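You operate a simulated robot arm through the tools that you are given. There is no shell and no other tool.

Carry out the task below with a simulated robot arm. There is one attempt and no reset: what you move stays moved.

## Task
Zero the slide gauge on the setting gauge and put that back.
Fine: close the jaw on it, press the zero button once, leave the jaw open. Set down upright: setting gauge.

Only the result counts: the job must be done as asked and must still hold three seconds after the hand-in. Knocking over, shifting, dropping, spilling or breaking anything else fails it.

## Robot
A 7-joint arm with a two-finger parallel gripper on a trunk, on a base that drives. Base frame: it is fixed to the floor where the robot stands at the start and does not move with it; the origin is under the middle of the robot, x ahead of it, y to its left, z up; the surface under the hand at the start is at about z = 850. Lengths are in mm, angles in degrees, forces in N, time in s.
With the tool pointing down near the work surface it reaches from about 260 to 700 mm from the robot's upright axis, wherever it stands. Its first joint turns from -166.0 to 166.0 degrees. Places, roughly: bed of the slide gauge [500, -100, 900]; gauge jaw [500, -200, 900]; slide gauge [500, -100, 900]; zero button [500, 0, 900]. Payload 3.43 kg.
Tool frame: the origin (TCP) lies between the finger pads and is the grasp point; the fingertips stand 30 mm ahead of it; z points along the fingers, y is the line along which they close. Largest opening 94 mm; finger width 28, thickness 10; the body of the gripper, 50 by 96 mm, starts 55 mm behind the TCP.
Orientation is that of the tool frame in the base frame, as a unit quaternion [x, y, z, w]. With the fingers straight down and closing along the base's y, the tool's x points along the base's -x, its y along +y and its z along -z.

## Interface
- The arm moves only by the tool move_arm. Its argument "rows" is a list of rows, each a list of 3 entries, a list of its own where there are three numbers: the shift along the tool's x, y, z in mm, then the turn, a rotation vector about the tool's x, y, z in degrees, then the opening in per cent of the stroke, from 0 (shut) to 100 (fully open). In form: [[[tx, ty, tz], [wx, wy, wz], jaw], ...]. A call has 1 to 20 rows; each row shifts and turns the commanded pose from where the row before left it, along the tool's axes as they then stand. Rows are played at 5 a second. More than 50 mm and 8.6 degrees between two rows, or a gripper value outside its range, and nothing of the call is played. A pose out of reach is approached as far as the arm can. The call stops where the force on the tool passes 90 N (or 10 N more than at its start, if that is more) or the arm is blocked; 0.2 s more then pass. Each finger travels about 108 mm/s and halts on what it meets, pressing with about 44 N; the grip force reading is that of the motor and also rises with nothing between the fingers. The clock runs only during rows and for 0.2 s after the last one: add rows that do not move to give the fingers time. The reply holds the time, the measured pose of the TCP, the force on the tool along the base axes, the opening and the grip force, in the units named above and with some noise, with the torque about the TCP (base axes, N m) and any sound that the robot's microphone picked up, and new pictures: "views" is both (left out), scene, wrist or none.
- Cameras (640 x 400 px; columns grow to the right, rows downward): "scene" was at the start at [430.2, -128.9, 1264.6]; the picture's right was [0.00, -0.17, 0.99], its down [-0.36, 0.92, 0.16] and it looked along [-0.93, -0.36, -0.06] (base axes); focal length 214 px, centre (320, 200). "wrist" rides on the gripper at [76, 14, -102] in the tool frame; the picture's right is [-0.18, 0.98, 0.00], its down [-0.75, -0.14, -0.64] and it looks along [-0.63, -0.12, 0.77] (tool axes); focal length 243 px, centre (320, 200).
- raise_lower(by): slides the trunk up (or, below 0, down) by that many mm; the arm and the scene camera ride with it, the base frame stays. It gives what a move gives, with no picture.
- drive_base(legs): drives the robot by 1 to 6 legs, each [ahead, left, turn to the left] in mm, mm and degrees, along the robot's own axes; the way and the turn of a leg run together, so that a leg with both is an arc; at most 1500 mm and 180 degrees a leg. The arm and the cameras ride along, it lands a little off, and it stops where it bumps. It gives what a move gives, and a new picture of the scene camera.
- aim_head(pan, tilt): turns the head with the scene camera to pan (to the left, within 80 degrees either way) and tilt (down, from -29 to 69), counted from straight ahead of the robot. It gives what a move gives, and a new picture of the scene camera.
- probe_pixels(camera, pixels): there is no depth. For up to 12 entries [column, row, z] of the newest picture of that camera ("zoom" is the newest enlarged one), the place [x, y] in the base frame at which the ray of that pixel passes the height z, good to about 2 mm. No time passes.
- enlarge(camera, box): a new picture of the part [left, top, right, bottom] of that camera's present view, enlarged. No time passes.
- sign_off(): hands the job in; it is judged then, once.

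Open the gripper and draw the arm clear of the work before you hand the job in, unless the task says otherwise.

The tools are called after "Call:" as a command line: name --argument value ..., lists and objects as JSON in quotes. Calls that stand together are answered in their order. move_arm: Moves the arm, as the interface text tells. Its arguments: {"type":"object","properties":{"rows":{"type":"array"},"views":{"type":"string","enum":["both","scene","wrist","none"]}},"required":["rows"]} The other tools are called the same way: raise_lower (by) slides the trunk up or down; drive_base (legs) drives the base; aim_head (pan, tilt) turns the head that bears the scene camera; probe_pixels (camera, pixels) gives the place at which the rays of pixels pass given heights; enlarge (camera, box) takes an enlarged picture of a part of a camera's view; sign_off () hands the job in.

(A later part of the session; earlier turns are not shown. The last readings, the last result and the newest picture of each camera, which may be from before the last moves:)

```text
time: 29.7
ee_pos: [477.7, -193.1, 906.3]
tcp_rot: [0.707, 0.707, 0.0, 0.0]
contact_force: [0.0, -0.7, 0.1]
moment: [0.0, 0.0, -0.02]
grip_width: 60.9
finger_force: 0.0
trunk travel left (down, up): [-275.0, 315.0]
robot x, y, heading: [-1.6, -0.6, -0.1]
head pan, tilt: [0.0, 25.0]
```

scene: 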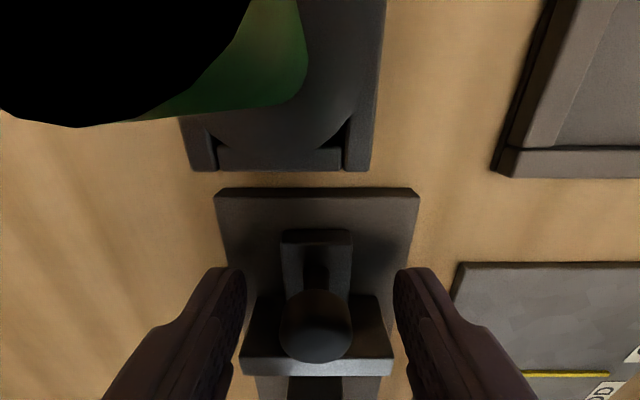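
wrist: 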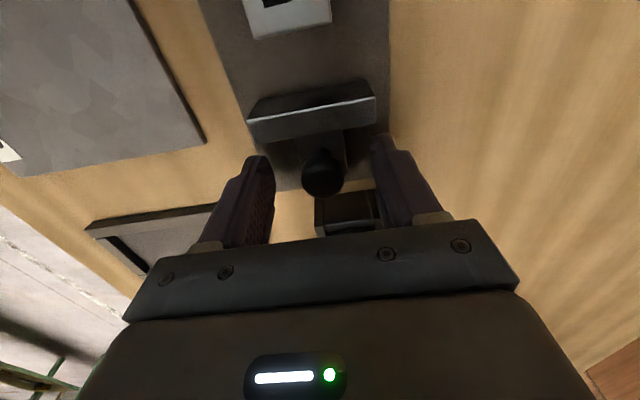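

The knob is between the fingers. I close on it gently.

Call:
move_arm --rows '[[[0, 0, 0], [0, 0, 0], 45], [[0, 0, 0], [0, 0, 0], 30], [[0, 0, 0], [0, 0, 0], 15], [[0, 0, 0], [0, 0, 0], 0], [[0, 0, 0], [0, 0, 0], 0]]' --views "wrist"

```text
time: 30.9
ee_pos: [480.0, -194.2, 906.7]
tcp_rot: [0.707, 0.707, 0.0, 0.001]
contact_force: [9.6, -0.1, 4.2]
moment: [0.04, -0.18, 0.01]
grip_width: 22.8
finger_force: 44.9
trunk travel left (down, up): [-275.0, 315.0]
robot x, y, heading: [1.4, -0.2, -0.2]
head pan, tilt: [0.0, 25.0]
```

wrist: 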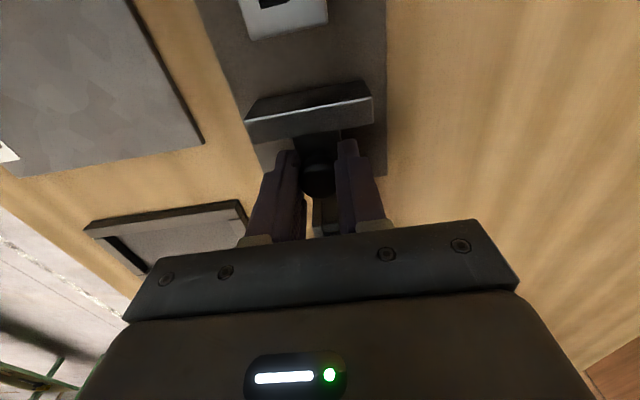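

Knob gripped (22.8 mm wide); 10 N sideways in x, which I relieve by 1 mm. Then I slide the jaw toward +y in small steps, reading the force.

Call:
move_arm --rows '[[[0, 1.2, 0], [0, 0, 0], 0], [[0, 0, 0], [0, 0, 0], 0], [[3, 0, 0], [0, 0, 0], 0], [[4, 0, 0], [0, 0, 0], 0], [[4, 0, 0], [0, 0, 0], 0], [[4, 0, 0], [0, 0, 0], 0], [[0, 0, 0], [0, 0, 0], 0]]'

```text
time: 32.5
ee_pos: [478.9, -177.8, 906.0]
tcp_rot: [0.707, 0.707, 0.0, 0.0]
contact_force: [3.2, -0.6, 18.1]
moment: [0.02, -0.02, -0.04]
grip_width: 23.0
finger_force: 44.8
trunk travel left (down, up): [-275.0, 315.0]
robot x, y, heading: [-2.0, -1.8, -0.0]
head pan, tilt: [0.0, 25.0]
```

scene: 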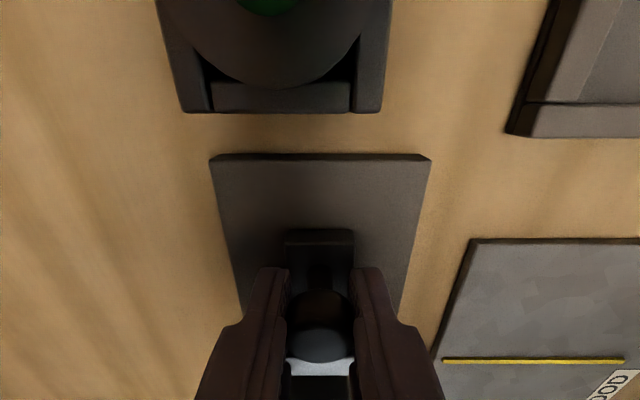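
wrist: 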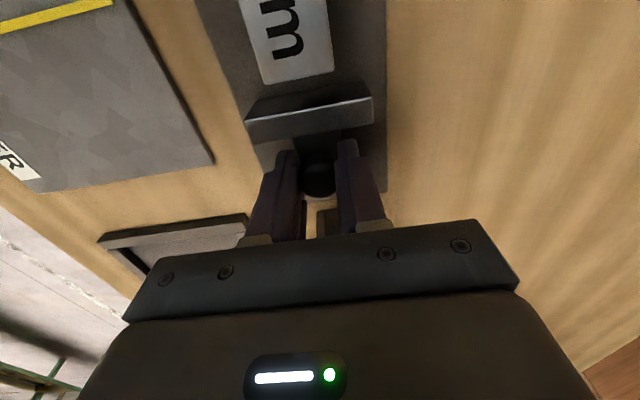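

The jaw slides with the hand freely. I continue in smaller steps, relieving the small vertical force.

Call:
move_arm --rows '[[[2, 0, -0.6], [0, 0, 0], 0], [[2, 0, 0], [0, 0, 0], 0], [[2, 0, 0], [0, 0, 0], 0], [[2, 0, 0], [0, 0, 0], 0], [[0, 0, 0], [0, 0, 0], 0]]'

```text
time: 33.7
ee_pos: [478.8, -170.2, 907.2]
tcp_rot: [0.707, 0.707, 0.001, 0.001]
contact_force: [-0.6, -0.6, 29.5]
moment: [0.0, 0.03, -0.02]
grip_width: 23.1
finger_force: 44.9
trunk travel left (down, up): [-275.0, 315.0]
robot x, y, heading: [2.0, -2.5, -0.2]
head pan, tilt: [0.0, 25.0]
```

scene: 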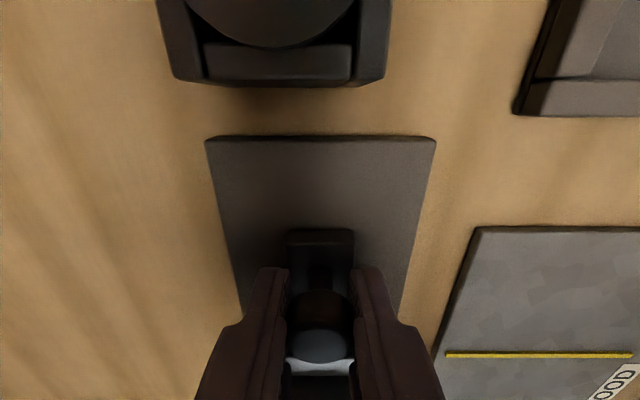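
wrist: 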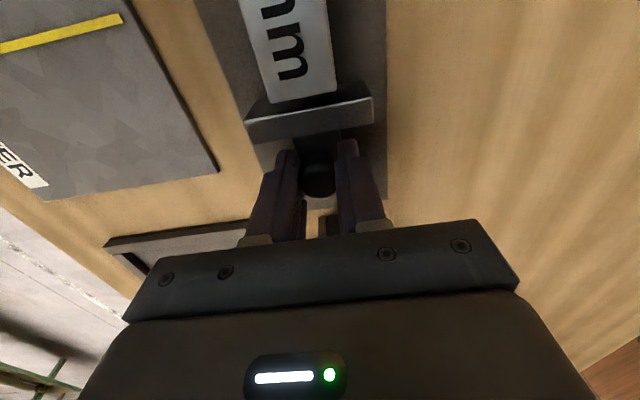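

Jaw is now close to the block; vertical force rose to 30 N, so I lift 1.5 mm to see how it responds before pushing further.

Call:
move_arm --rows '[[[0, 0, -1.5], [0, 0, 0], 0], [[0, 0, 0], [0, 0, 0], 0]]' --views "none"

Call:
enlarge --camera "scene" --box '[200, 220, 440, 400]'

```text
time: 34.3
ee_pos: [479.0, -168.3, 906.8]
tcp_rot: [0.707, 0.707, -0.001, 0.0]
contact_force: [-4.9, -1.3, -0.9]
moment: [-1.0, 0.01, 0.01]
grip_width: 23.1
finger_force: 45.2
trunk travel left (down, up): [-275.0, 315.0]
robot x, y, heading: [3.0, 3.1, 0.1]
head pan, tilt: [0.0, 25.0]
```

```text
2.22 times, centred on (320, 310) of scene
```

zoom: 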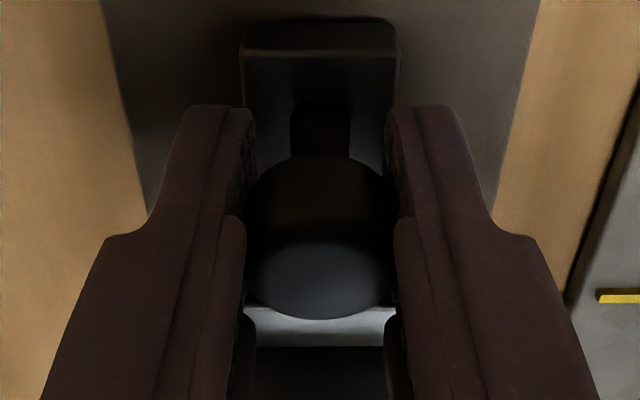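

Vertical force is gone. I keep pushing in +y by 1.5 mm steps.

Call:
move_arm --rows '[[[1.5, 0, 0], [0, 0, 0], 0], [[1.5, 0, 0], [0, 0, 0], 0], [[1.5, 0, 0], [0, 0, 0], 0], [[0, 0, 0], [0, 0, 0], 0]]' --views "wrist"

```text
time: 35.3
ee_pos: [478.9, -165.2, 906.6]
tcp_rot: [0.707, 0.707, 0.0, -0.002]
contact_force: [-11.8, 0.6, -20.5]
moment: [-0.1, 0.16, 0.01]
grip_width: 23.0
finger_force: 45.0
trunk travel left (down, up): [-275.0, 315.0]
robot x, y, heading: [-1.9, 0.7, -0.1]
head pan, tilt: [0.0, 25.0]
```

wrist: 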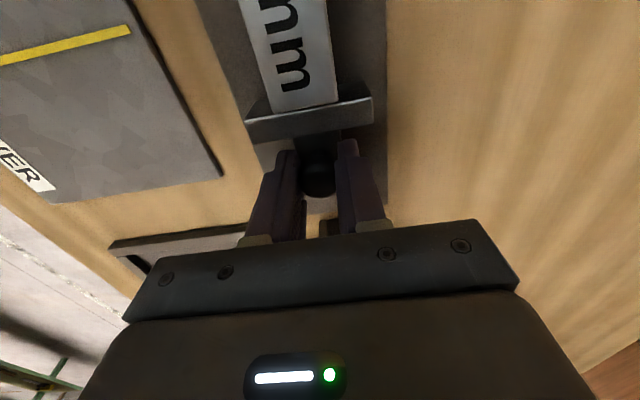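

Jaw nearly at the block; I relieve side forces and continue.

Call:
move_arm --rows '[[[1.5, -0.9, 0.8], [0, 0, 0], 0], [[1.5, 0, 0], [0, 0, 0], 0], [[1.5, 0, 0], [0, 0, 0], 0], [[0, 0, 0], [0, 0, 0], 0]]' --views "wrist"

```text
time: 36.3
ee_pos: [478.5, -161.8, 906.3]
tcp_rot: [0.707, 0.708, 0.0, 0.0]
contact_force: [-7.7, -1.6, -14.4]
moment: [0.07, 0.1, -0.01]
grip_width: 23.0
finger_force: 45.4
trunk travel left (down, up): [-275.0, 315.0]
robot x, y, heading: [0.3, 2.2, 0.0]
head pan, tilt: [0.0, 25.0]
```

wrist: 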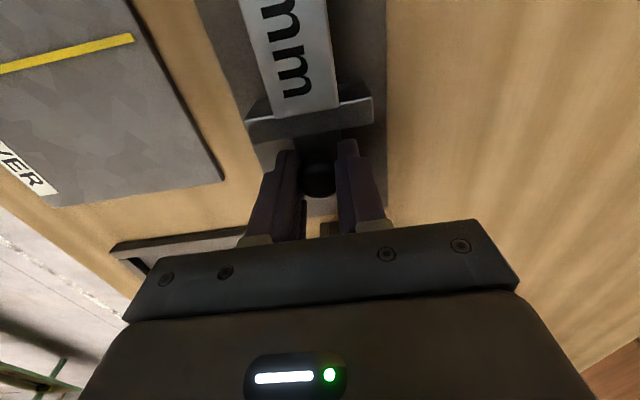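

The block end now reaches the jaw edge in the picture (row ~110). I continue with 1 mm steps watching Fy.

Call:
move_arm --rows '[[[1, -0.5, 0.6], [0, 0, 0], 0], [[1, 0, 0], [0, 0, 0], 0], [[1, 0, 0], [0, 0, 0], 0], [[0, 0, 0], [0, 0, 0], 0]]' --views "wrist"

```text
time: 37.3
ee_pos: [478.8, -157.7, 906.9]
tcp_rot: [0.707, 0.707, 0.001, 0.002]
contact_force: [8.3, -3.0, 19.9]
moment: [0.3, -0.13, 0.01]
grip_width: 23.1
finger_force: 45.3
trunk travel left (down, up): [-275.0, 315.0]
robot x, y, heading: [0.4, 1.1, -0.1]
head pan, tilt: [0.0, 25.0]
```

wrist: 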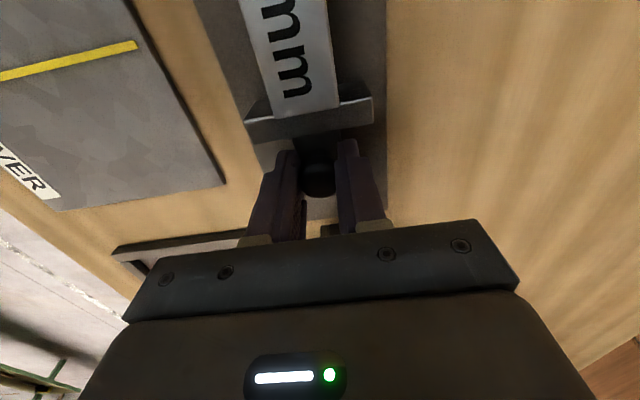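

The "mm" text no longer moves relative to the jaw, so the jaw is pushing the block. I continue toward the anvil.

Call:
move_arm --rows '[[[1, 0.4, -0.5], [0, 0, 0], 0], [[1, 0, 0], [0, 0, 0], 0], [[0.5, 0, 0], [0, 0, 0], 0], [[0, 0, 0], [0, 0, 0], 0]]' --views "wrist"

```text
time: 38.3
ee_pos: [479.1, -158.2, 906.9]
tcp_rot: [0.708, 0.706, 0.001, 0.001]
contact_force: [8.3, -21.7, 16.6]
moment: [-1.12, -0.14, -0.01]
grip_width: 23.1
finger_force: 45.4
trunk travel left (down, up): [-275.0, 315.0]
robot x, y, heading: [0.8, -2.4, -0.2]
head pan, tilt: [0.0, 25.0]
```

wrist: 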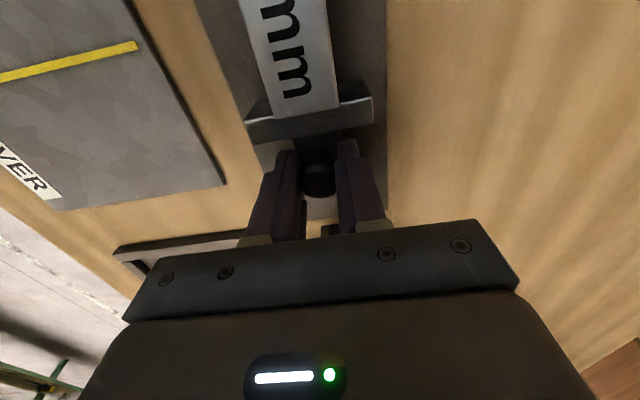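

Fy is now -22 N with no further motion: the jaw is closed with the block against the anvil. I relieve the side forces and release the knob.

Call:
move_arm --rows '[[[0.3, 0.4, -0.6], [0, 0, 0], 0], [[0, 0, 0], [0, 0, 0], 0], [[0, 0, 0], [0, 0, 0], 30], [[0, 0, 0], [0, 0, 0], 45], [[0, 0, 0], [0, 0, 0], 60], [[0, 0, 0], [0, 0, 0], 65]]' --views "wrist"

```text
time: 39.7
ee_pos: [479.0, -154.2, 907.3]
tcp_rot: [0.707, 0.707, -0.001, 0.0]
contact_force: [0.3, 0.7, 1.1]
moment: [-0.02, -0.01, 0.0]
grip_width: 61.3
finger_force: 0.1
trunk travel left (down, up): [-275.0, 315.0]
robot x, y, heading: [-1.0, -0.0, 0.2]
head pan, tilt: [0.0, 25.0]
```

wrist: 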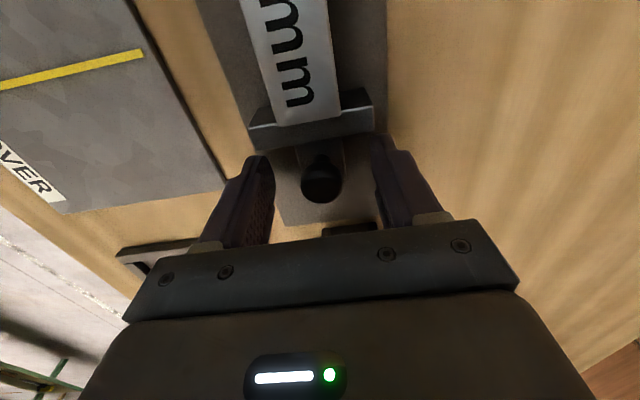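

Released. I lift straight up and look at the gauge with the display.

Call:
move_arm --rows '[[[0, 0, -20], [0, 0, 0], 65], [[0, 0, -40], [0, 0, 0], 65], [[0, 0, -40], [0, 0, 0], 65], [[0, 0, -30], [0, 0, 0], 65], [[0, 0, 0], [0, 0, 0], 65]]'

Call:
enlarge --camera "scene" --box '[240, 110, 480, 310]'

Call:
enlarge --camera "wrist" --box '[200, 0, 440, 150]'

```text
time: 40.9
ee_pos: [477.9, -156.8, 1040.3]
tcp_rot: [0.707, 0.708, 0.001, -0.001]
contact_force: [0.8, -0.1, 0.0]
moment: [-0.04, 0.02, -0.02]
grip_width: 60.9
finger_force: 0.1
trunk travel left (down, up): [-275.0, 315.0]
robot x, y, heading: [1.8, -2.9, -0.1]
head pan, tilt: [0.0, 25.0]
```

scene: 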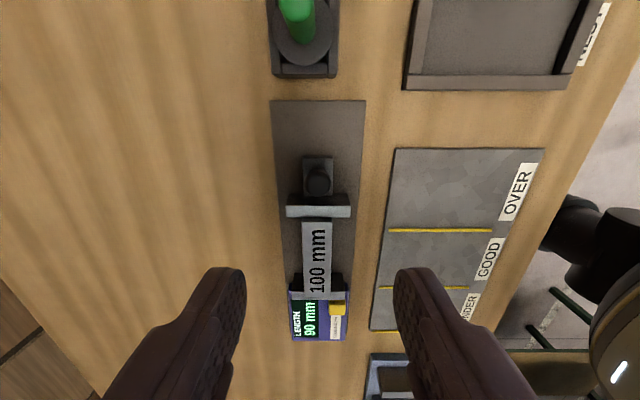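
wrist: 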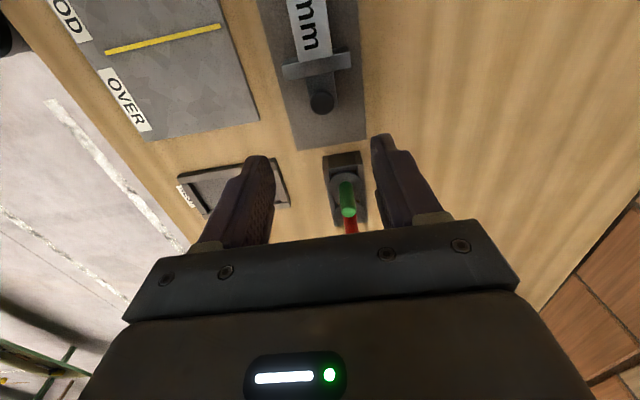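

```text
2.00 times, centred on (360, 210) of scene
```

zoom: 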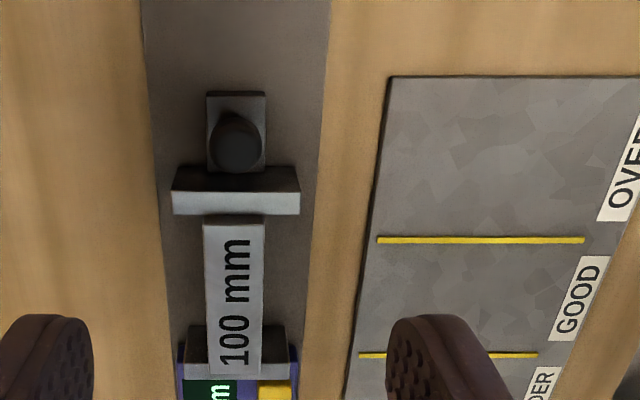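

```text
2.67 times, centred on (320, 75) of wrist
```

zoom: 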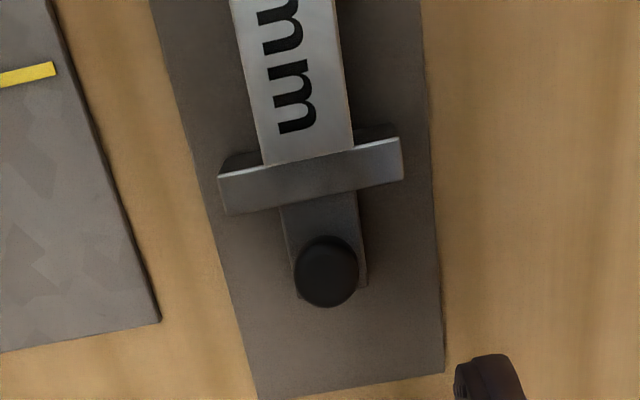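

The display now reads 90 mm with the 100 mm block clamped — jaw is closed on it. I close the fingers and move above the yellow button (≈ [453,19]).

Call:
move_arm --rows '[[[40, -6, 0], [0, 0, 0], 40], [[45, -6, 0], [0, 0, 0], 10], [[45, -6, 0], [0, 0, 0], 0], [[46, -7, 0], [0, 0, 0], 0], [[0, 0, 40], [0, 0, 0], 0], [[0, 0, 30], [0, 0, 0], 0], [[0, 0, 0], [0, 0, 0], 0], [[0, 0, 0], [0, 0, 0], 0]]'

Call:
enlarge --camera "wrist" --box '[200, 80, 440, 230]'

Call:
enlarge --camera "scene" --box '[200, 190, 440, 390]'

```text
time: 42.7
ee_pos: [452.1, 21.4, 965.5]
tcp_rot: [0.707, 0.707, -0.001, 0.0]
contact_force: [0.3, 0.1, -1.0]
moment: [-0.02, 0.0, -0.02]
grip_width: 0.2
finger_force: 33.3
trunk travel left (down, up): [-275.0, 315.0]
robot x, y, heading: [0.9, -0.0, -0.1]
head pan, tilt: [0.0, 25.0]
```

scene: 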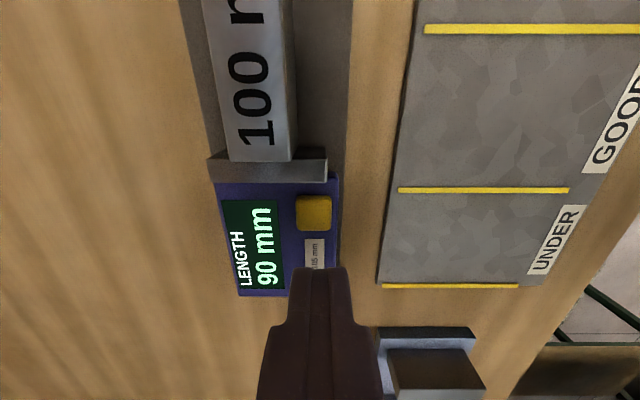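
wrist: 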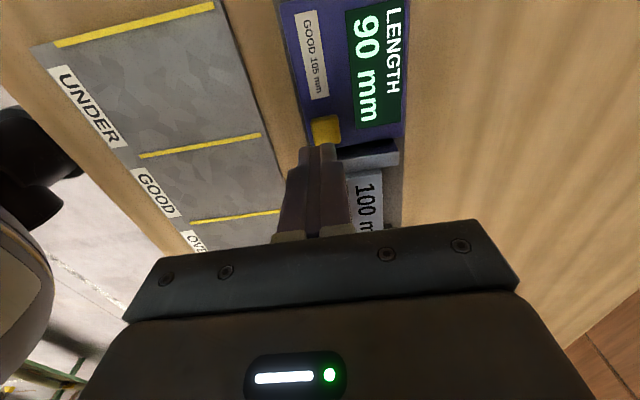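

```text
2.67 times, centred on (320, 155) of wrist
```

zoom: 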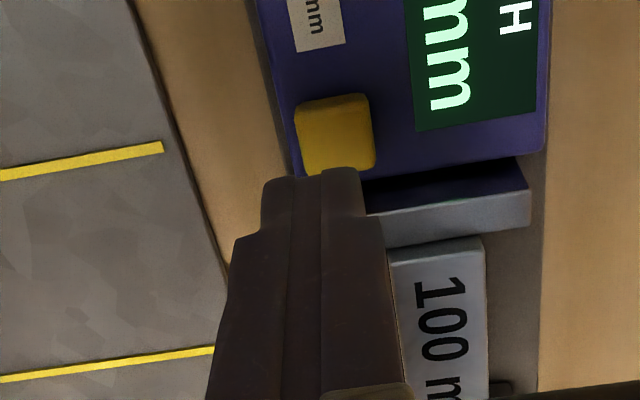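

```text
2.00 times, centred on (320, 290) of scene
```

zoom: 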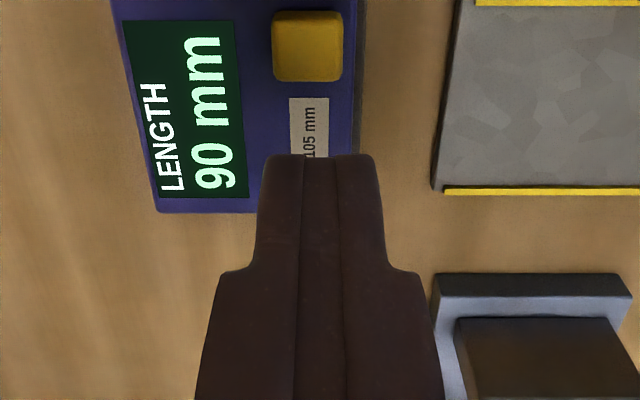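

I triangulate the button from this closer pair of views (wrist (325.6,129), scene (314,212)).

Call:
probe_pixels --camera "wrist" --pixels '[[325.6, 129, 870], [325.6, 129, 900], [311.5, 120.5, 880], [337, 115.6, 880]]'

Call:
probe_pixels --camera "scene" --pixels '[[314, 212.5, 870], [314, 212.5, 900], [297, 196, 880], [331, 196, 880], [297, 228, 880], [331, 228, 880]]'

```text
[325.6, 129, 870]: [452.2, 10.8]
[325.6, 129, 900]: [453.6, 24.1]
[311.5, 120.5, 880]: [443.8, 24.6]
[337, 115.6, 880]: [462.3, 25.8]
```

```text
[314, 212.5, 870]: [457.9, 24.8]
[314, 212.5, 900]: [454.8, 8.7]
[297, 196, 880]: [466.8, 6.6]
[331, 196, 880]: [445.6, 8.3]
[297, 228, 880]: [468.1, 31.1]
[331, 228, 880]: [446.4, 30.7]
```

Button centre ≈ (454.5,17.5), top ≈ 883. I shift over and descend to just above it.

Call:
move_arm --rows '[[[-3.7, 2, 0], [0, 0, 0], 0], [[0, 0, 25], [0, 0, 0], 0], [[0, 0, 18], [0, 0, 0], 0], [[0, 0, 0], [0, 0, 0], 0], [[0, 0, 0], [0, 0, 0], 0]]'

Call:
enlarge --camera "wrist" --box '[200, 60, 440, 230]'

Call:
enlarge --camera "scene" --box '[200, 150, 440, 350]'

```text
time: 43.9
ee_pos: [456.0, 17.7, 921.4]
tcp_rot: [0.707, 0.707, -0.001, 0.001]
contact_force: [-0.5, 0.1, -0.3]
moment: [-0.01, 0.01, 0.0]
grip_width: 0.0
finger_force: 32.6
trunk travel left (down, up): [-275.0, 315.0]
robot x, y, heading: [0.2, -1.1, -0.0]
head pan, tilt: [0.0, 25.0]
```

scene: 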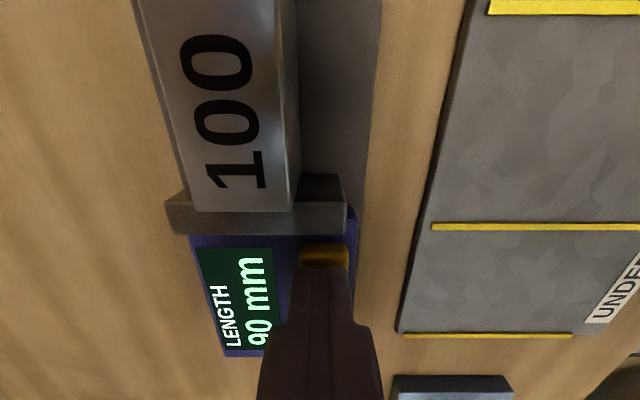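
wrist: 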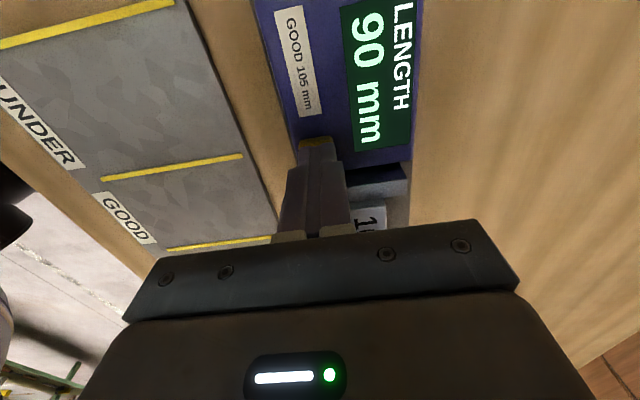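

```text
2.35 times, centred on (320, 145) of wrist
```

zoom: 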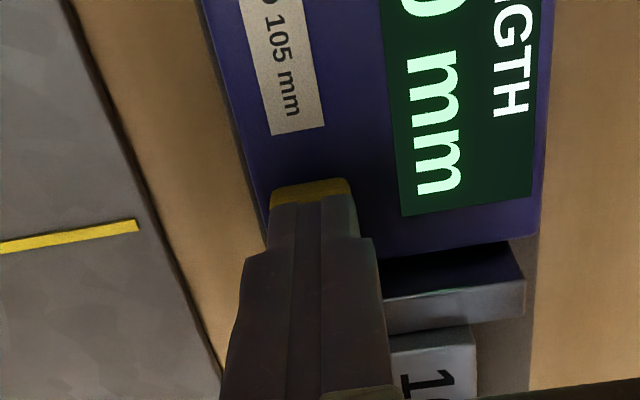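

```text
2.00 times, centred on (320, 250) of scene
```

zoom: 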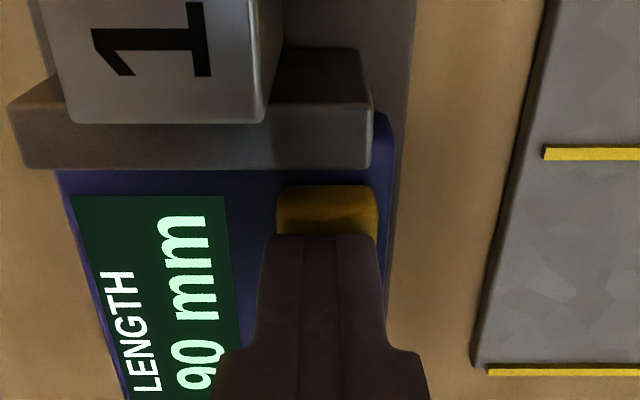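

Fingertips are over the button. I lower to near contact, then by small steps while reading force and sound.

Call:
move_arm --rows '[[[0, 0, 5], [0, 0, 0], 0], [[0, 0, 1.5], [0, 0, 0], 0], [[0, 0, 0], [0, 0, 0], 0]]' --views "scene"

```text
time: 44.7
ee_pos: [456.2, 18.8, 917.2]
tcp_rot: [0.707, 0.708, 0.0, 0.0]
contact_force: [-0.5, -1.3, 2.8]
moment: [-0.07, 0.01, 0.0]
grip_width: 0.2
finger_force: 32.6
trunk travel left (down, up): [-275.0, 315.0]
robot x, y, heading: [1.5, -1.5, -0.2]
head pan, tilt: [0.0, 25.0]
heard: click
```

scene: 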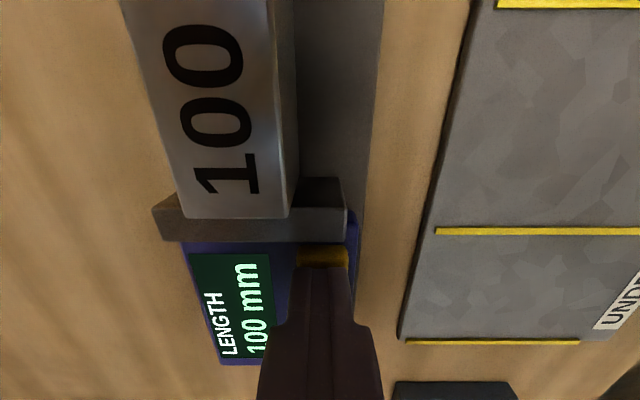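

Click heard and the display reads 100 mm — zeroed once. I lift straight off and move above the knob (≈ [478,-159]) with fingers opening on the way.

Call:
move_arm --rows '[[[0, 0, -15], [0, 0, 0], 0], [[0, 0, -40], [0, 0, 0], 0], [[0, 0, -45], [0, 0, 0], 0], [[0, 0, -20], [0, 0, 0], 0], [[-44, 6, 0], [0, 0, 0], 0], [[-44, 6, 0], [0, 0, 0], 30], [[-44, 6, 0], [0, 0, 0], 65], [[-44, 5, 0], [0, 0, 0], 65], [[0, 0, 0], [0, 0, 0], 65], [[0, 0, 0], [0, 0, 0], 65]]'

Call:
enlarge --camera "wrist" --box '[200, 0, 440, 150]'

```text
time: 46.9
ee_pos: [479.9, -161.9, 1036.9]
tcp_rot: [0.707, 0.707, 0.0, 0.0]
contact_force: [-0.3, 0.8, 0.3]
moment: [0.0, 0.01, -0.04]
grip_width: 61.3
finger_force: 0.1
trunk travel left (down, up): [-275.0, 315.0]
robot x, y, heading: [4.6, 1.9, 0.2]
head pan, tilt: [0.0, 25.0]
```

scene: 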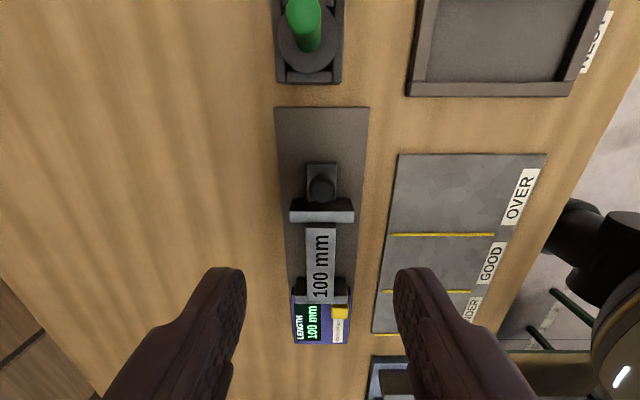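
wrist: 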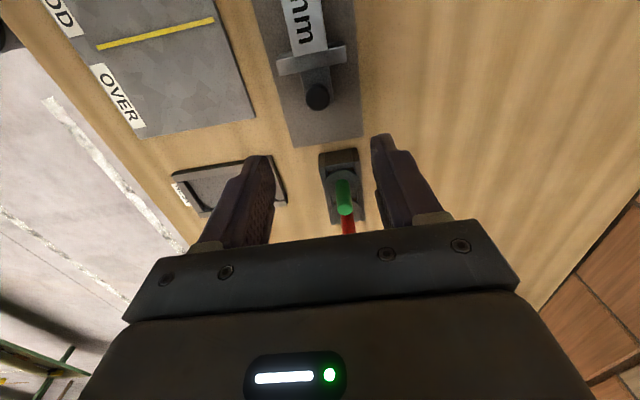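

```text
2.67 times, centred on (320, 75) of wrist
```

zoom: 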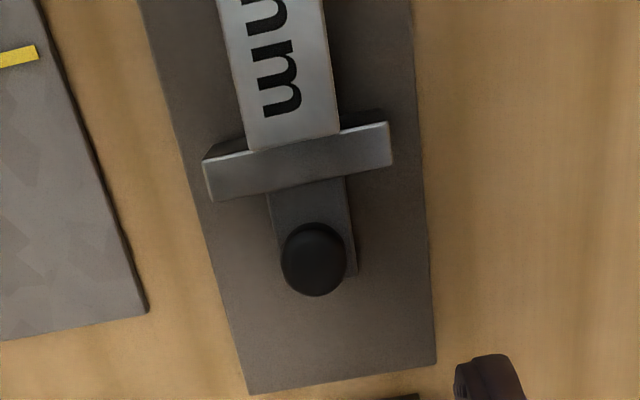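

I probe the knob top at z ≈ 899 (wrist (318,95), scene (322,187)).

Call:
probe_pixels --camera "wrist" --pixels '[[318, 95, 899]]'

Call:
probe_pixels --camera "scene" --pixels '[[322, 186, 899]]'

```text
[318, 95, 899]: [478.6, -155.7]
```

```text
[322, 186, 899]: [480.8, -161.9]
```

Knob ≈ (479,-159). I shift +2 mm in y, descend to z ≈ 908 and grip it.

Call:
move_arm --rows '[[[2, -0.5, 0], [0, 0, 0], 65], [[0, 0, 40], [0, 0, 0], 65], [[0, 0, 40], [0, 0, 0], 65], [[0, 0, 34], [0, 0, 0], 65], [[0, 0, 15], [0, 0, 0], 65], [[0, 0, 0], [0, 0, 0], 65], [[0, 0, 0], [0, 0, 0], 40], [[0, 0, 0], [0, 0, 0], 25], [[0, 0, 0], [0, 0, 0], 0], [[0, 0, 0], [0, 0, 0], 0]]' --views "wrist"

```text
time: 49.1
ee_pos: [479.4, -157.6, 907.8]
tcp_rot: [0.707, 0.708, 0.0, -0.001]
contact_force: [-4.4, -0.2, -4.0]
moment: [0.03, 0.08, -0.01]
grip_width: 22.9
finger_force: 44.8
trunk travel left (down, up): [-275.0, 315.0]
robot x, y, heading: [-2.6, -2.8, -0.3]
head pan, tilt: [0.0, 25.0]
```

wrist: 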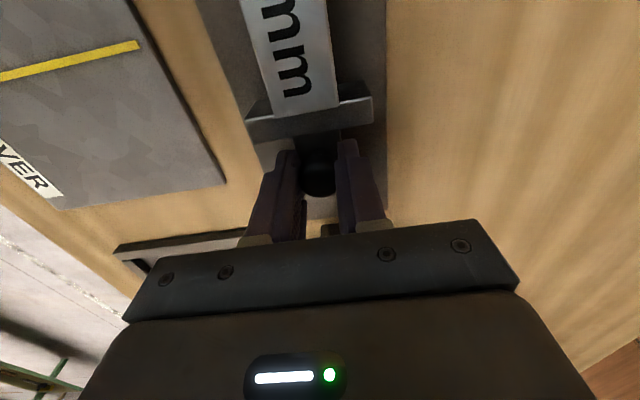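

Knob gripped with low side forces. I slide the jaw open by -y, first half.

Call:
move_arm --rows '[[[-2, -0.3, 0.2], [0, 0, 0], 0], [[-3, 0, 0], [0, 0, 0], 0], [[-3, 0, 0], [0, 0, 0], 0], [[-3, 0, 0], [0, 0, 0], 0], [[-3, 0, 0], [0, 0, 0], 0], [[0, 0, 0], [0, 0, 0], 0]]' --views "wrist"

```text
time: 50.5
ee_pos: [479.8, -170.6, 907.8]
tcp_rot: [0.707, 0.707, 0.0, -0.001]
contact_force: [-2.5, 0.2, -15.8]
moment: [0.48, 0.02, 0.02]
grip_width: 23.1
finger_force: 45.0
trunk travel left (down, up): [-275.0, 315.0]
robot x, y, heading: [-2.8, -2.6, -0.1]
head pan, tilt: [0.0, 25.0]
```

wrist: 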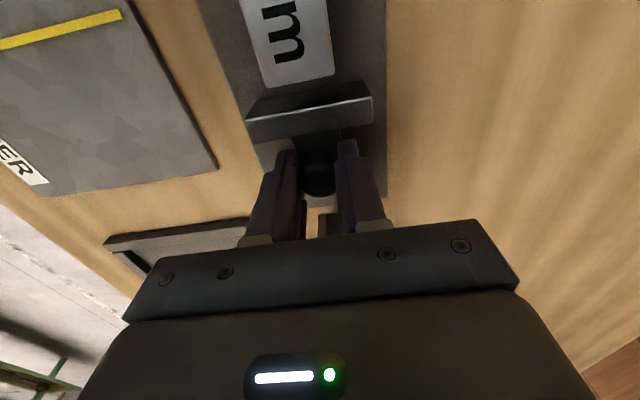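

The jaw moves away from the block, which stays put. I continue the remaining ~21 mm, easing the vertical force.

Call:
move_arm --rows '[[[-3, 0, 0.7], [0, 0, 0], 0], [[-3, 0, 0], [0, 0, 0], 0], [[-3, 0, 0], [0, 0, 0], 0], [[-3, 0, 0], [0, 0, 0], 0], [[-3, 0, 0], [0, 0, 0], 0], [[-3, 0, 0], [0, 0, 0], 0], [[-3, 0, 0], [0, 0, 0], 0], [[0, 0, 0], [0, 0, 0], 0]]' --views "wrist"

```text
time: 52.3
ee_pos: [479.6, -190.5, 906.6]
tcp_rot: [0.707, 0.707, 0.0, 0.0]
contact_force: [5.1, 0.7, -0.4]
moment: [0.06, -0.06, 0.01]
grip_width: 23.0
finger_force: 44.9
trunk travel left (down, up): [-275.0, 315.0]
robot x, y, heading: [1.3, -1.3, -0.2]
head pan, tilt: [0.0, 25.0]
```

wrist: 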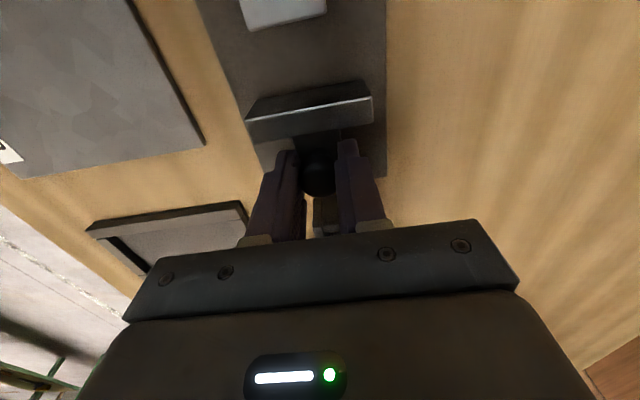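

I go 2.5 mm more to the jaw's starting position, release the knob and lift.

Call:
move_arm --rows '[[[-2.5, 0.3, 0], [0, 0, 0], 0], [[0, 0, 0], [0, 0, 0], 0], [[0, 0, 0], [0, 0, 0], 30], [[0, 0, 0], [0, 0, 0], 50], [[0, 0, 0], [0, 0, 0], 65], [[0, 0, 0], [0, 0, 0], 65], [[0, 0, -20], [0, 0, 0], 65], [[0, 0, -40], [0, 0, 0], 65], [[0, 0, -40], [0, 0, 0], 65], [[0, 0, -30], [0, 0, 0], 65], [[40, 0, 0], [0, 0, 0], 65], [[40, 0, 0], [0, 0, 0], 65], [[38, 0, 0], [0, 0, 0], 65], [[0, 0, 0], [0, 0, 0], 65], [[0, 0, 0], [0, 0, 0], 65]]'

Call:
enlarge --camera "wrist" --box '[200, 0, 440, 150]'

Call:
enlarge --camera "scene" --box '[220, 60, 460, 260]'

```text
time: 55.5
ee_pos: [478.8, -75.1, 1035.3]
tcp_rot: [0.707, 0.707, 0.0, 0.001]
contact_force: [-0.5, -0.2, -0.3]
moment: [0.02, -0.01, 0.01]
grip_width: 61.3
finger_force: 0.0
trunk travel left (down, up): [-275.0, 315.0]
robot x, y, heading: [-3.1, -1.4, -0.1]
head pan, tilt: [0.0, 25.0]
```

scene: 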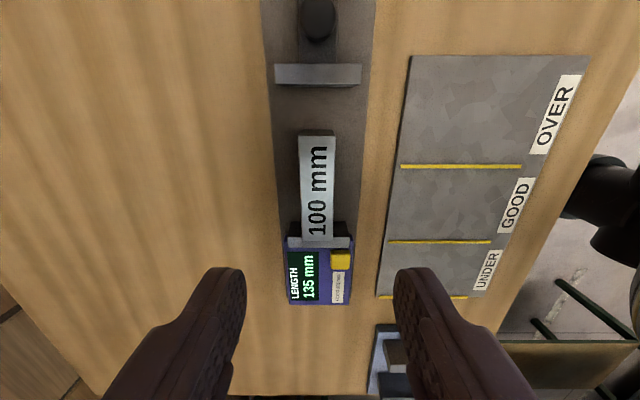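
wrist: 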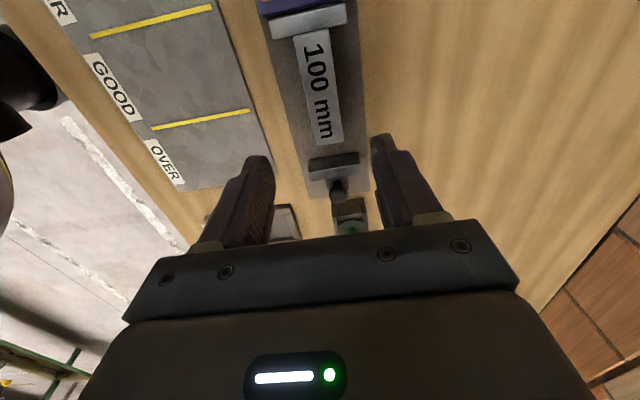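

```text
2.67 times, centred on (320, 75) of wrist
```

zoom: 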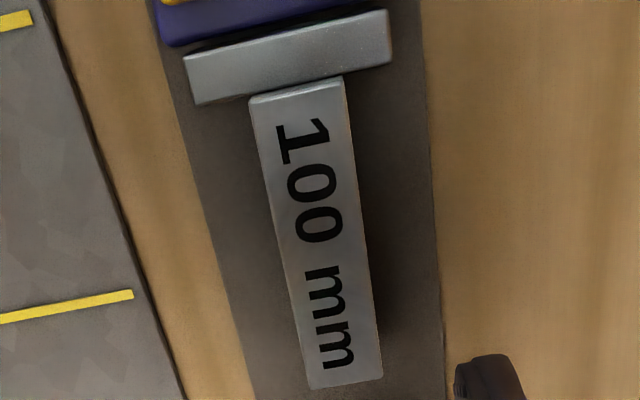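

```text
2.00 times, centred on (340, 160) of scene
```

zoom: 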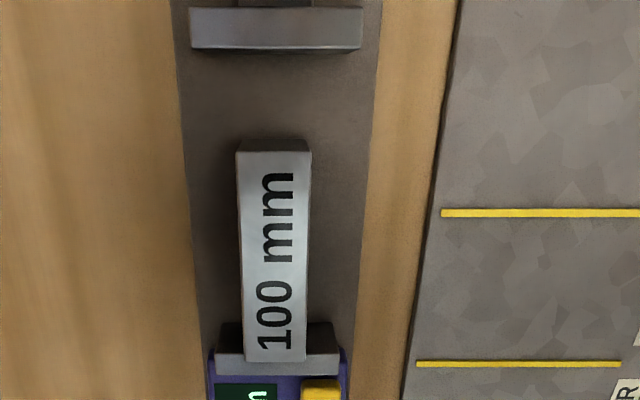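

Display reads 135 mm, jaw open, block still on the bed against the anvil. I probe its corners to re-grip it centred.

Call:
probe_pixels --camera "wrist" --pixels '[[293.75, 36.4, 894], [328.6, 29.25, 894], [315.9, 146.25, 894], [343.6, 141.75, 894]]'

Call:
probe_pixels --camera "scene" --pixels '[[298, 136, 894], [335, 136, 894], [300, 240, 894], [333, 240, 894]]'

```text
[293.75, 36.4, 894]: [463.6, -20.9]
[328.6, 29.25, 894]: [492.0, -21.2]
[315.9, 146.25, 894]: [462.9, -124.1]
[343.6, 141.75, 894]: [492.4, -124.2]
```

```text
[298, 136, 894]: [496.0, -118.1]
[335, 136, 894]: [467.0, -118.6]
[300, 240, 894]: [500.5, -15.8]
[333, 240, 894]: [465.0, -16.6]
```

Block centre ≈ (480,-70). I position at (480,-70) and descend to TCP z ≈ 900 with the fingers straddling it.

Call:
move_arm --rows '[[[5, 1.5, 0], [0, 0, 0], 65], [[0, 0, 40], [0, 0, 0], 65], [[0, 0, 40], [0, 0, 0], 65], [[0, 0, 35], [0, 0, 0], 65], [[0, 0, 20], [0, 0, 0], 65], [[0, 0, 0], [0, 0, 0], 65], [[0, 0, 0], [0, 0, 0], 65]]'

Call:
enlarge --camera "wrist" --box '[200, 50, 440, 250]'

```text
time: 57.1
ee_pos: [482.0, -70.1, 903.4]
tcp_rot: [0.707, 0.707, 0.0, 0.0]
contact_force: [-0.3, 0.0, -0.2]
moment: [0.01, 0.02, -0.01]
grip_width: 61.1
finger_force: 0.1
trunk travel left (down, up): [-275.0, 315.0]
robot x, y, heading: [2.2, -1.3, 0.0]
head pan, tilt: [0.0, 25.0]
```

scene: 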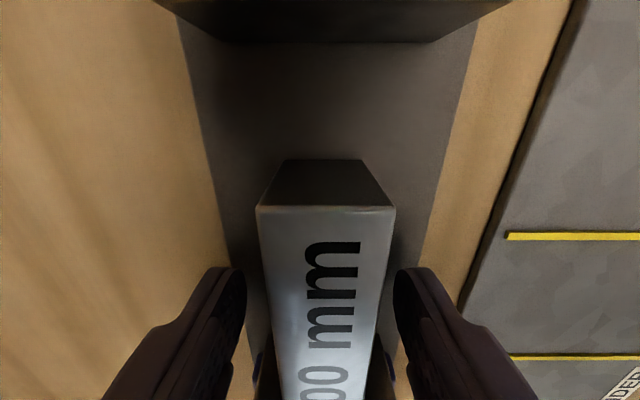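
wrist: 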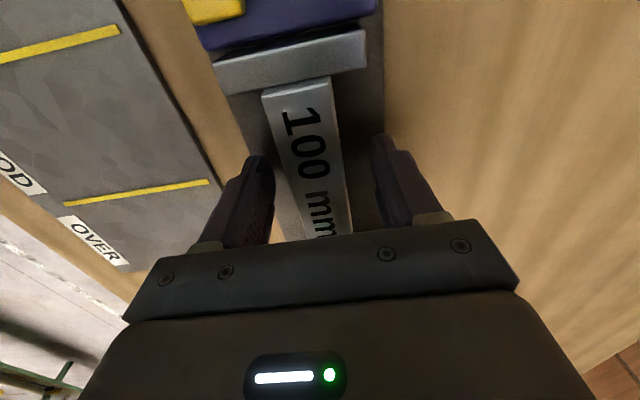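

```text
2.00 times, centred on (320, 150) of wrist
```

zoom: 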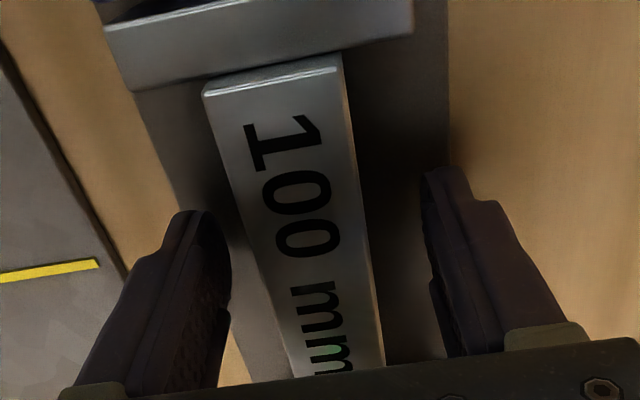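

The block sits ~2 mm to -x of the grip centre (scene gaps 22 px left, 12 px right). I shift 1.8 mm, lower 2.5 mm and close.

Call:
move_arm --rows '[[[0, -1.8, 2.5], [0, 0, 0], 65], [[0, 0, 0], [0, 0, 0], 65], [[0, 0, 0], [0, 0, 0], 45], [[0, 0, 0], [0, 0, 0], 30], [[0, 0, 0], [0, 0, 0], 10], [[0, 0, 0], [0, 0, 0], 0], [[0, 0, 0], [0, 0, 0], 0]]'

```text
time: 58.7
ee_pos: [478.5, -70.7, 899.7]
tcp_rot: [0.707, 0.707, 0.0, 0.0]
contact_force: [1.1, -1.7, 2.3]
moment: [-0.24, -0.01, 0.02]
grip_width: 34.1
finger_force: 44.0
trunk travel left (down, up): [-275.0, 315.0]
robot x, y, heading: [2.2, 0.6, -0.1]
head pan, tilt: [0.0, 25.0]
```

scene: 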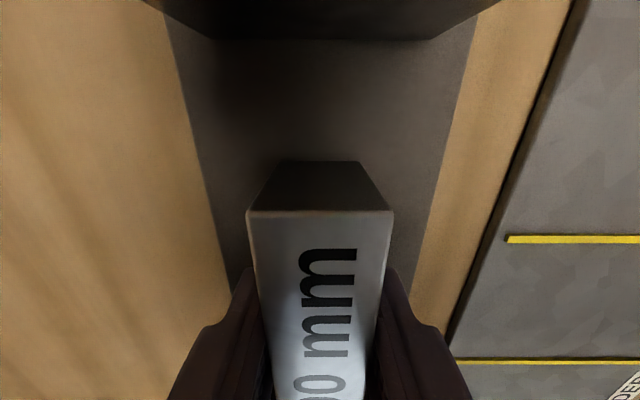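
wrist: 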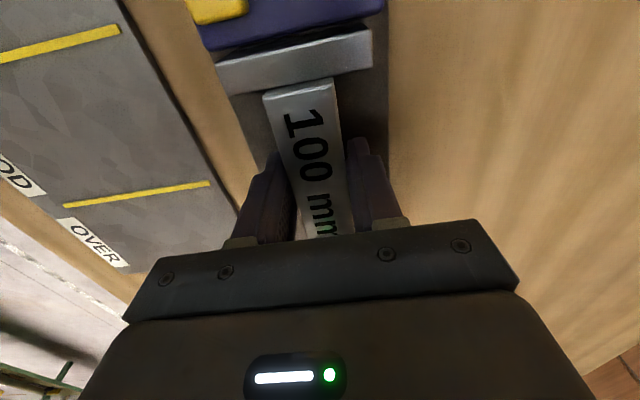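

Gripped again (34 mm). I ease 2 mm off the anvil, then lift to ~1080 and rotate back by -90°.

Call:
move_arm --rows '[[[-2, 0, -0.5], [0, 0, 0], 0], [[0, 0, -15], [0, 0, 0], 0], [[0, 0, -40], [0, 0, 0], 0], [[0, 0, -45], [0, 0, 0], 0], [[0, 0, -45], [0, 0, 0], 0], [[0, 0, -35], [0, 0, 0], 0], [[0, 0, 0], [0, 0, -8.1818], 0], [[0, 0, 0], [0, 0, -8.1818], 0], [[0, 0, 0], [0, 0, -8.1818], 0], [[0, 0, 0], [0, 0, -8.1818], 0], [[0, 0, 0], [0, 0, -8.1818], 0], [[0, 0, 0], [0, 0, -8.1818], 0], [[0, 0, 0], [0, 0, -8.1818], 0], [[0, 0, 0], [0, 0, -8.1818], 0], [[0, 0, 0], [0, 0, -8.1818], 0], [[0, 0, 0], [0, 0, -8.1818], 0], [[0, 0, 0], [0, 0, -8.1818], 0], [[0, 0, 0], [0, 0, 0], 0]]'

```text
time: 62.5
ee_pos: [478.9, -72.2, 1080.1]
tcp_rot: [-0.002, 1.0, 0.001, 0.0]
contact_force: [0.3, 0.1, -3.0]
moment: [-0.02, 0.04, 0.02]
grip_width: 34.1
finger_force: 44.2
trunk travel left (down, up): [-275.0, 315.0]
robot x, y, heading: [0.7, 1.2, 0.1]
head pan, tilt: [0.0, 25.0]
```

scene: 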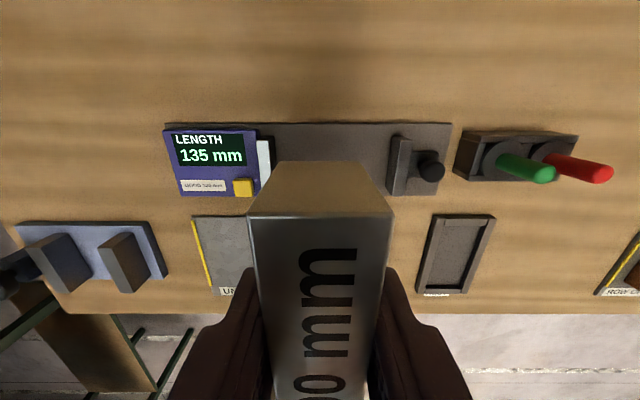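
wrist: 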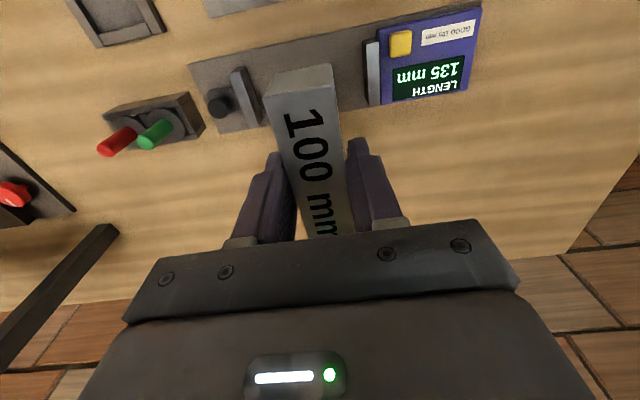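

The display still reads 135 mm and the gauge is undisturbed. I carry the block back to above its original spot (dx -126.8, dy -352.2) and lower partway for a check.

Call:
move_arm --rows '[[[15.85, -44.03, 0], [0, 0, 0], 0], [[15.85, -44.03, 0], [0, 0, 0], 0], [[15.85, -44.03, 0], [0, 0, 0], 0], [[15.85, -44.03, 0], [0, 0, 0], 0], [[15.85, -44.03, 0], [0, 0, 0], 0], [[15.85, -44.03, 0], [0, 0, 0], 0], [[15.85, -44.03, 0], [0, 0, 0], 0], [[15.85, -44.03, 0], [0, 0, 0], 0], [[0, 0, 0], [0, 0, 0], 0], [[0, 0, 45], [0, 0, 0], 0], [[0, 0, 45], [0, 0, 0], 0], [[0, 0, 45], [0, 0, 0], 0], [[0, 0, 40], [0, 0, 0], 0], [[0, 0, 0], [0, 0, 0], 0], [[0, 0, 0], [0, 0, 0], 0]]'

Call:
enlarge --camera "wrist" --box '[220, 50, 400, 250]'

```text
time: 65.7
ee_pos: [353.9, -424.2, 904.0]
tcp_rot: [0.0, 1.0, -0.001, 0.0]
contact_force: [0.3, -0.1, -2.8]
moment: [0.02, -0.01, -0.01]
grip_width: 34.0
finger_force: 43.5
trunk travel left (down, up): [-275.0, 315.0]
robot x, y, heading: [-0.3, 2.0, -0.0]
head pan, tilt: [0.0, 25.0]
```

scene: 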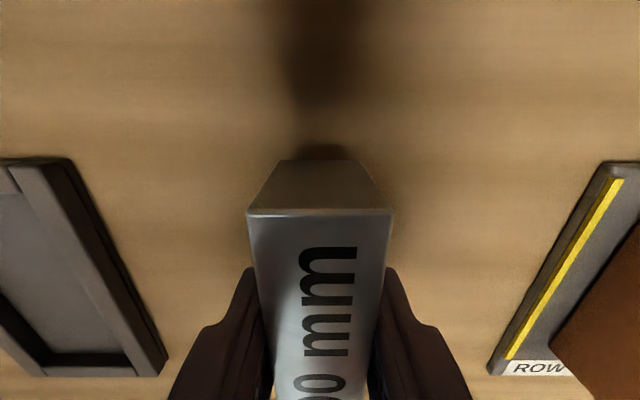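
wrist: 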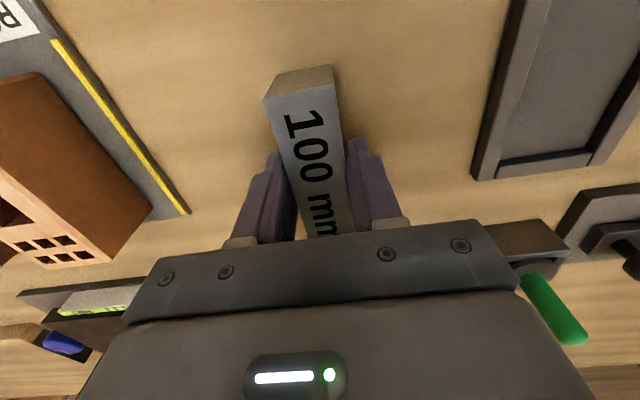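

```text
2.00 times, centred on (310, 150) of wrist
```

zoom: 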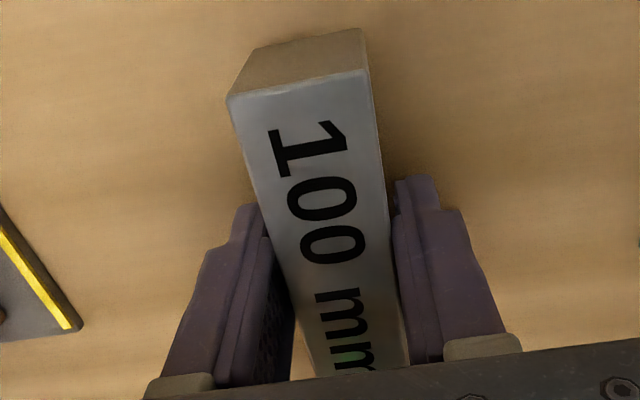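

I probe the block's near end now (top ≈ 898 while held) and compare with its original corners x 298, y -441…-411.

Call:
probe_pixels --camera "wrist" --pixels '[[264.5, 98.5, 898], [336.5, 84.5, 898], [278, 74, 867], [331, 64.5, 867], [470, 180, 862]]'

Call:
probe_pixels --camera "scene" --pixels '[[247, 210, 898], [393, 210, 898], [282, 160, 866], [356, 160, 866]]'

```text
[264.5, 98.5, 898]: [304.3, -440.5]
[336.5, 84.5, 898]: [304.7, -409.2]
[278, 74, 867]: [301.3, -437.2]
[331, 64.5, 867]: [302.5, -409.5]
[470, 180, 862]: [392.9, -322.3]
```

```text
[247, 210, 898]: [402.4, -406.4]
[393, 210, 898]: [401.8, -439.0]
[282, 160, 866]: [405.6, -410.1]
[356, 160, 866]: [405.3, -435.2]
```

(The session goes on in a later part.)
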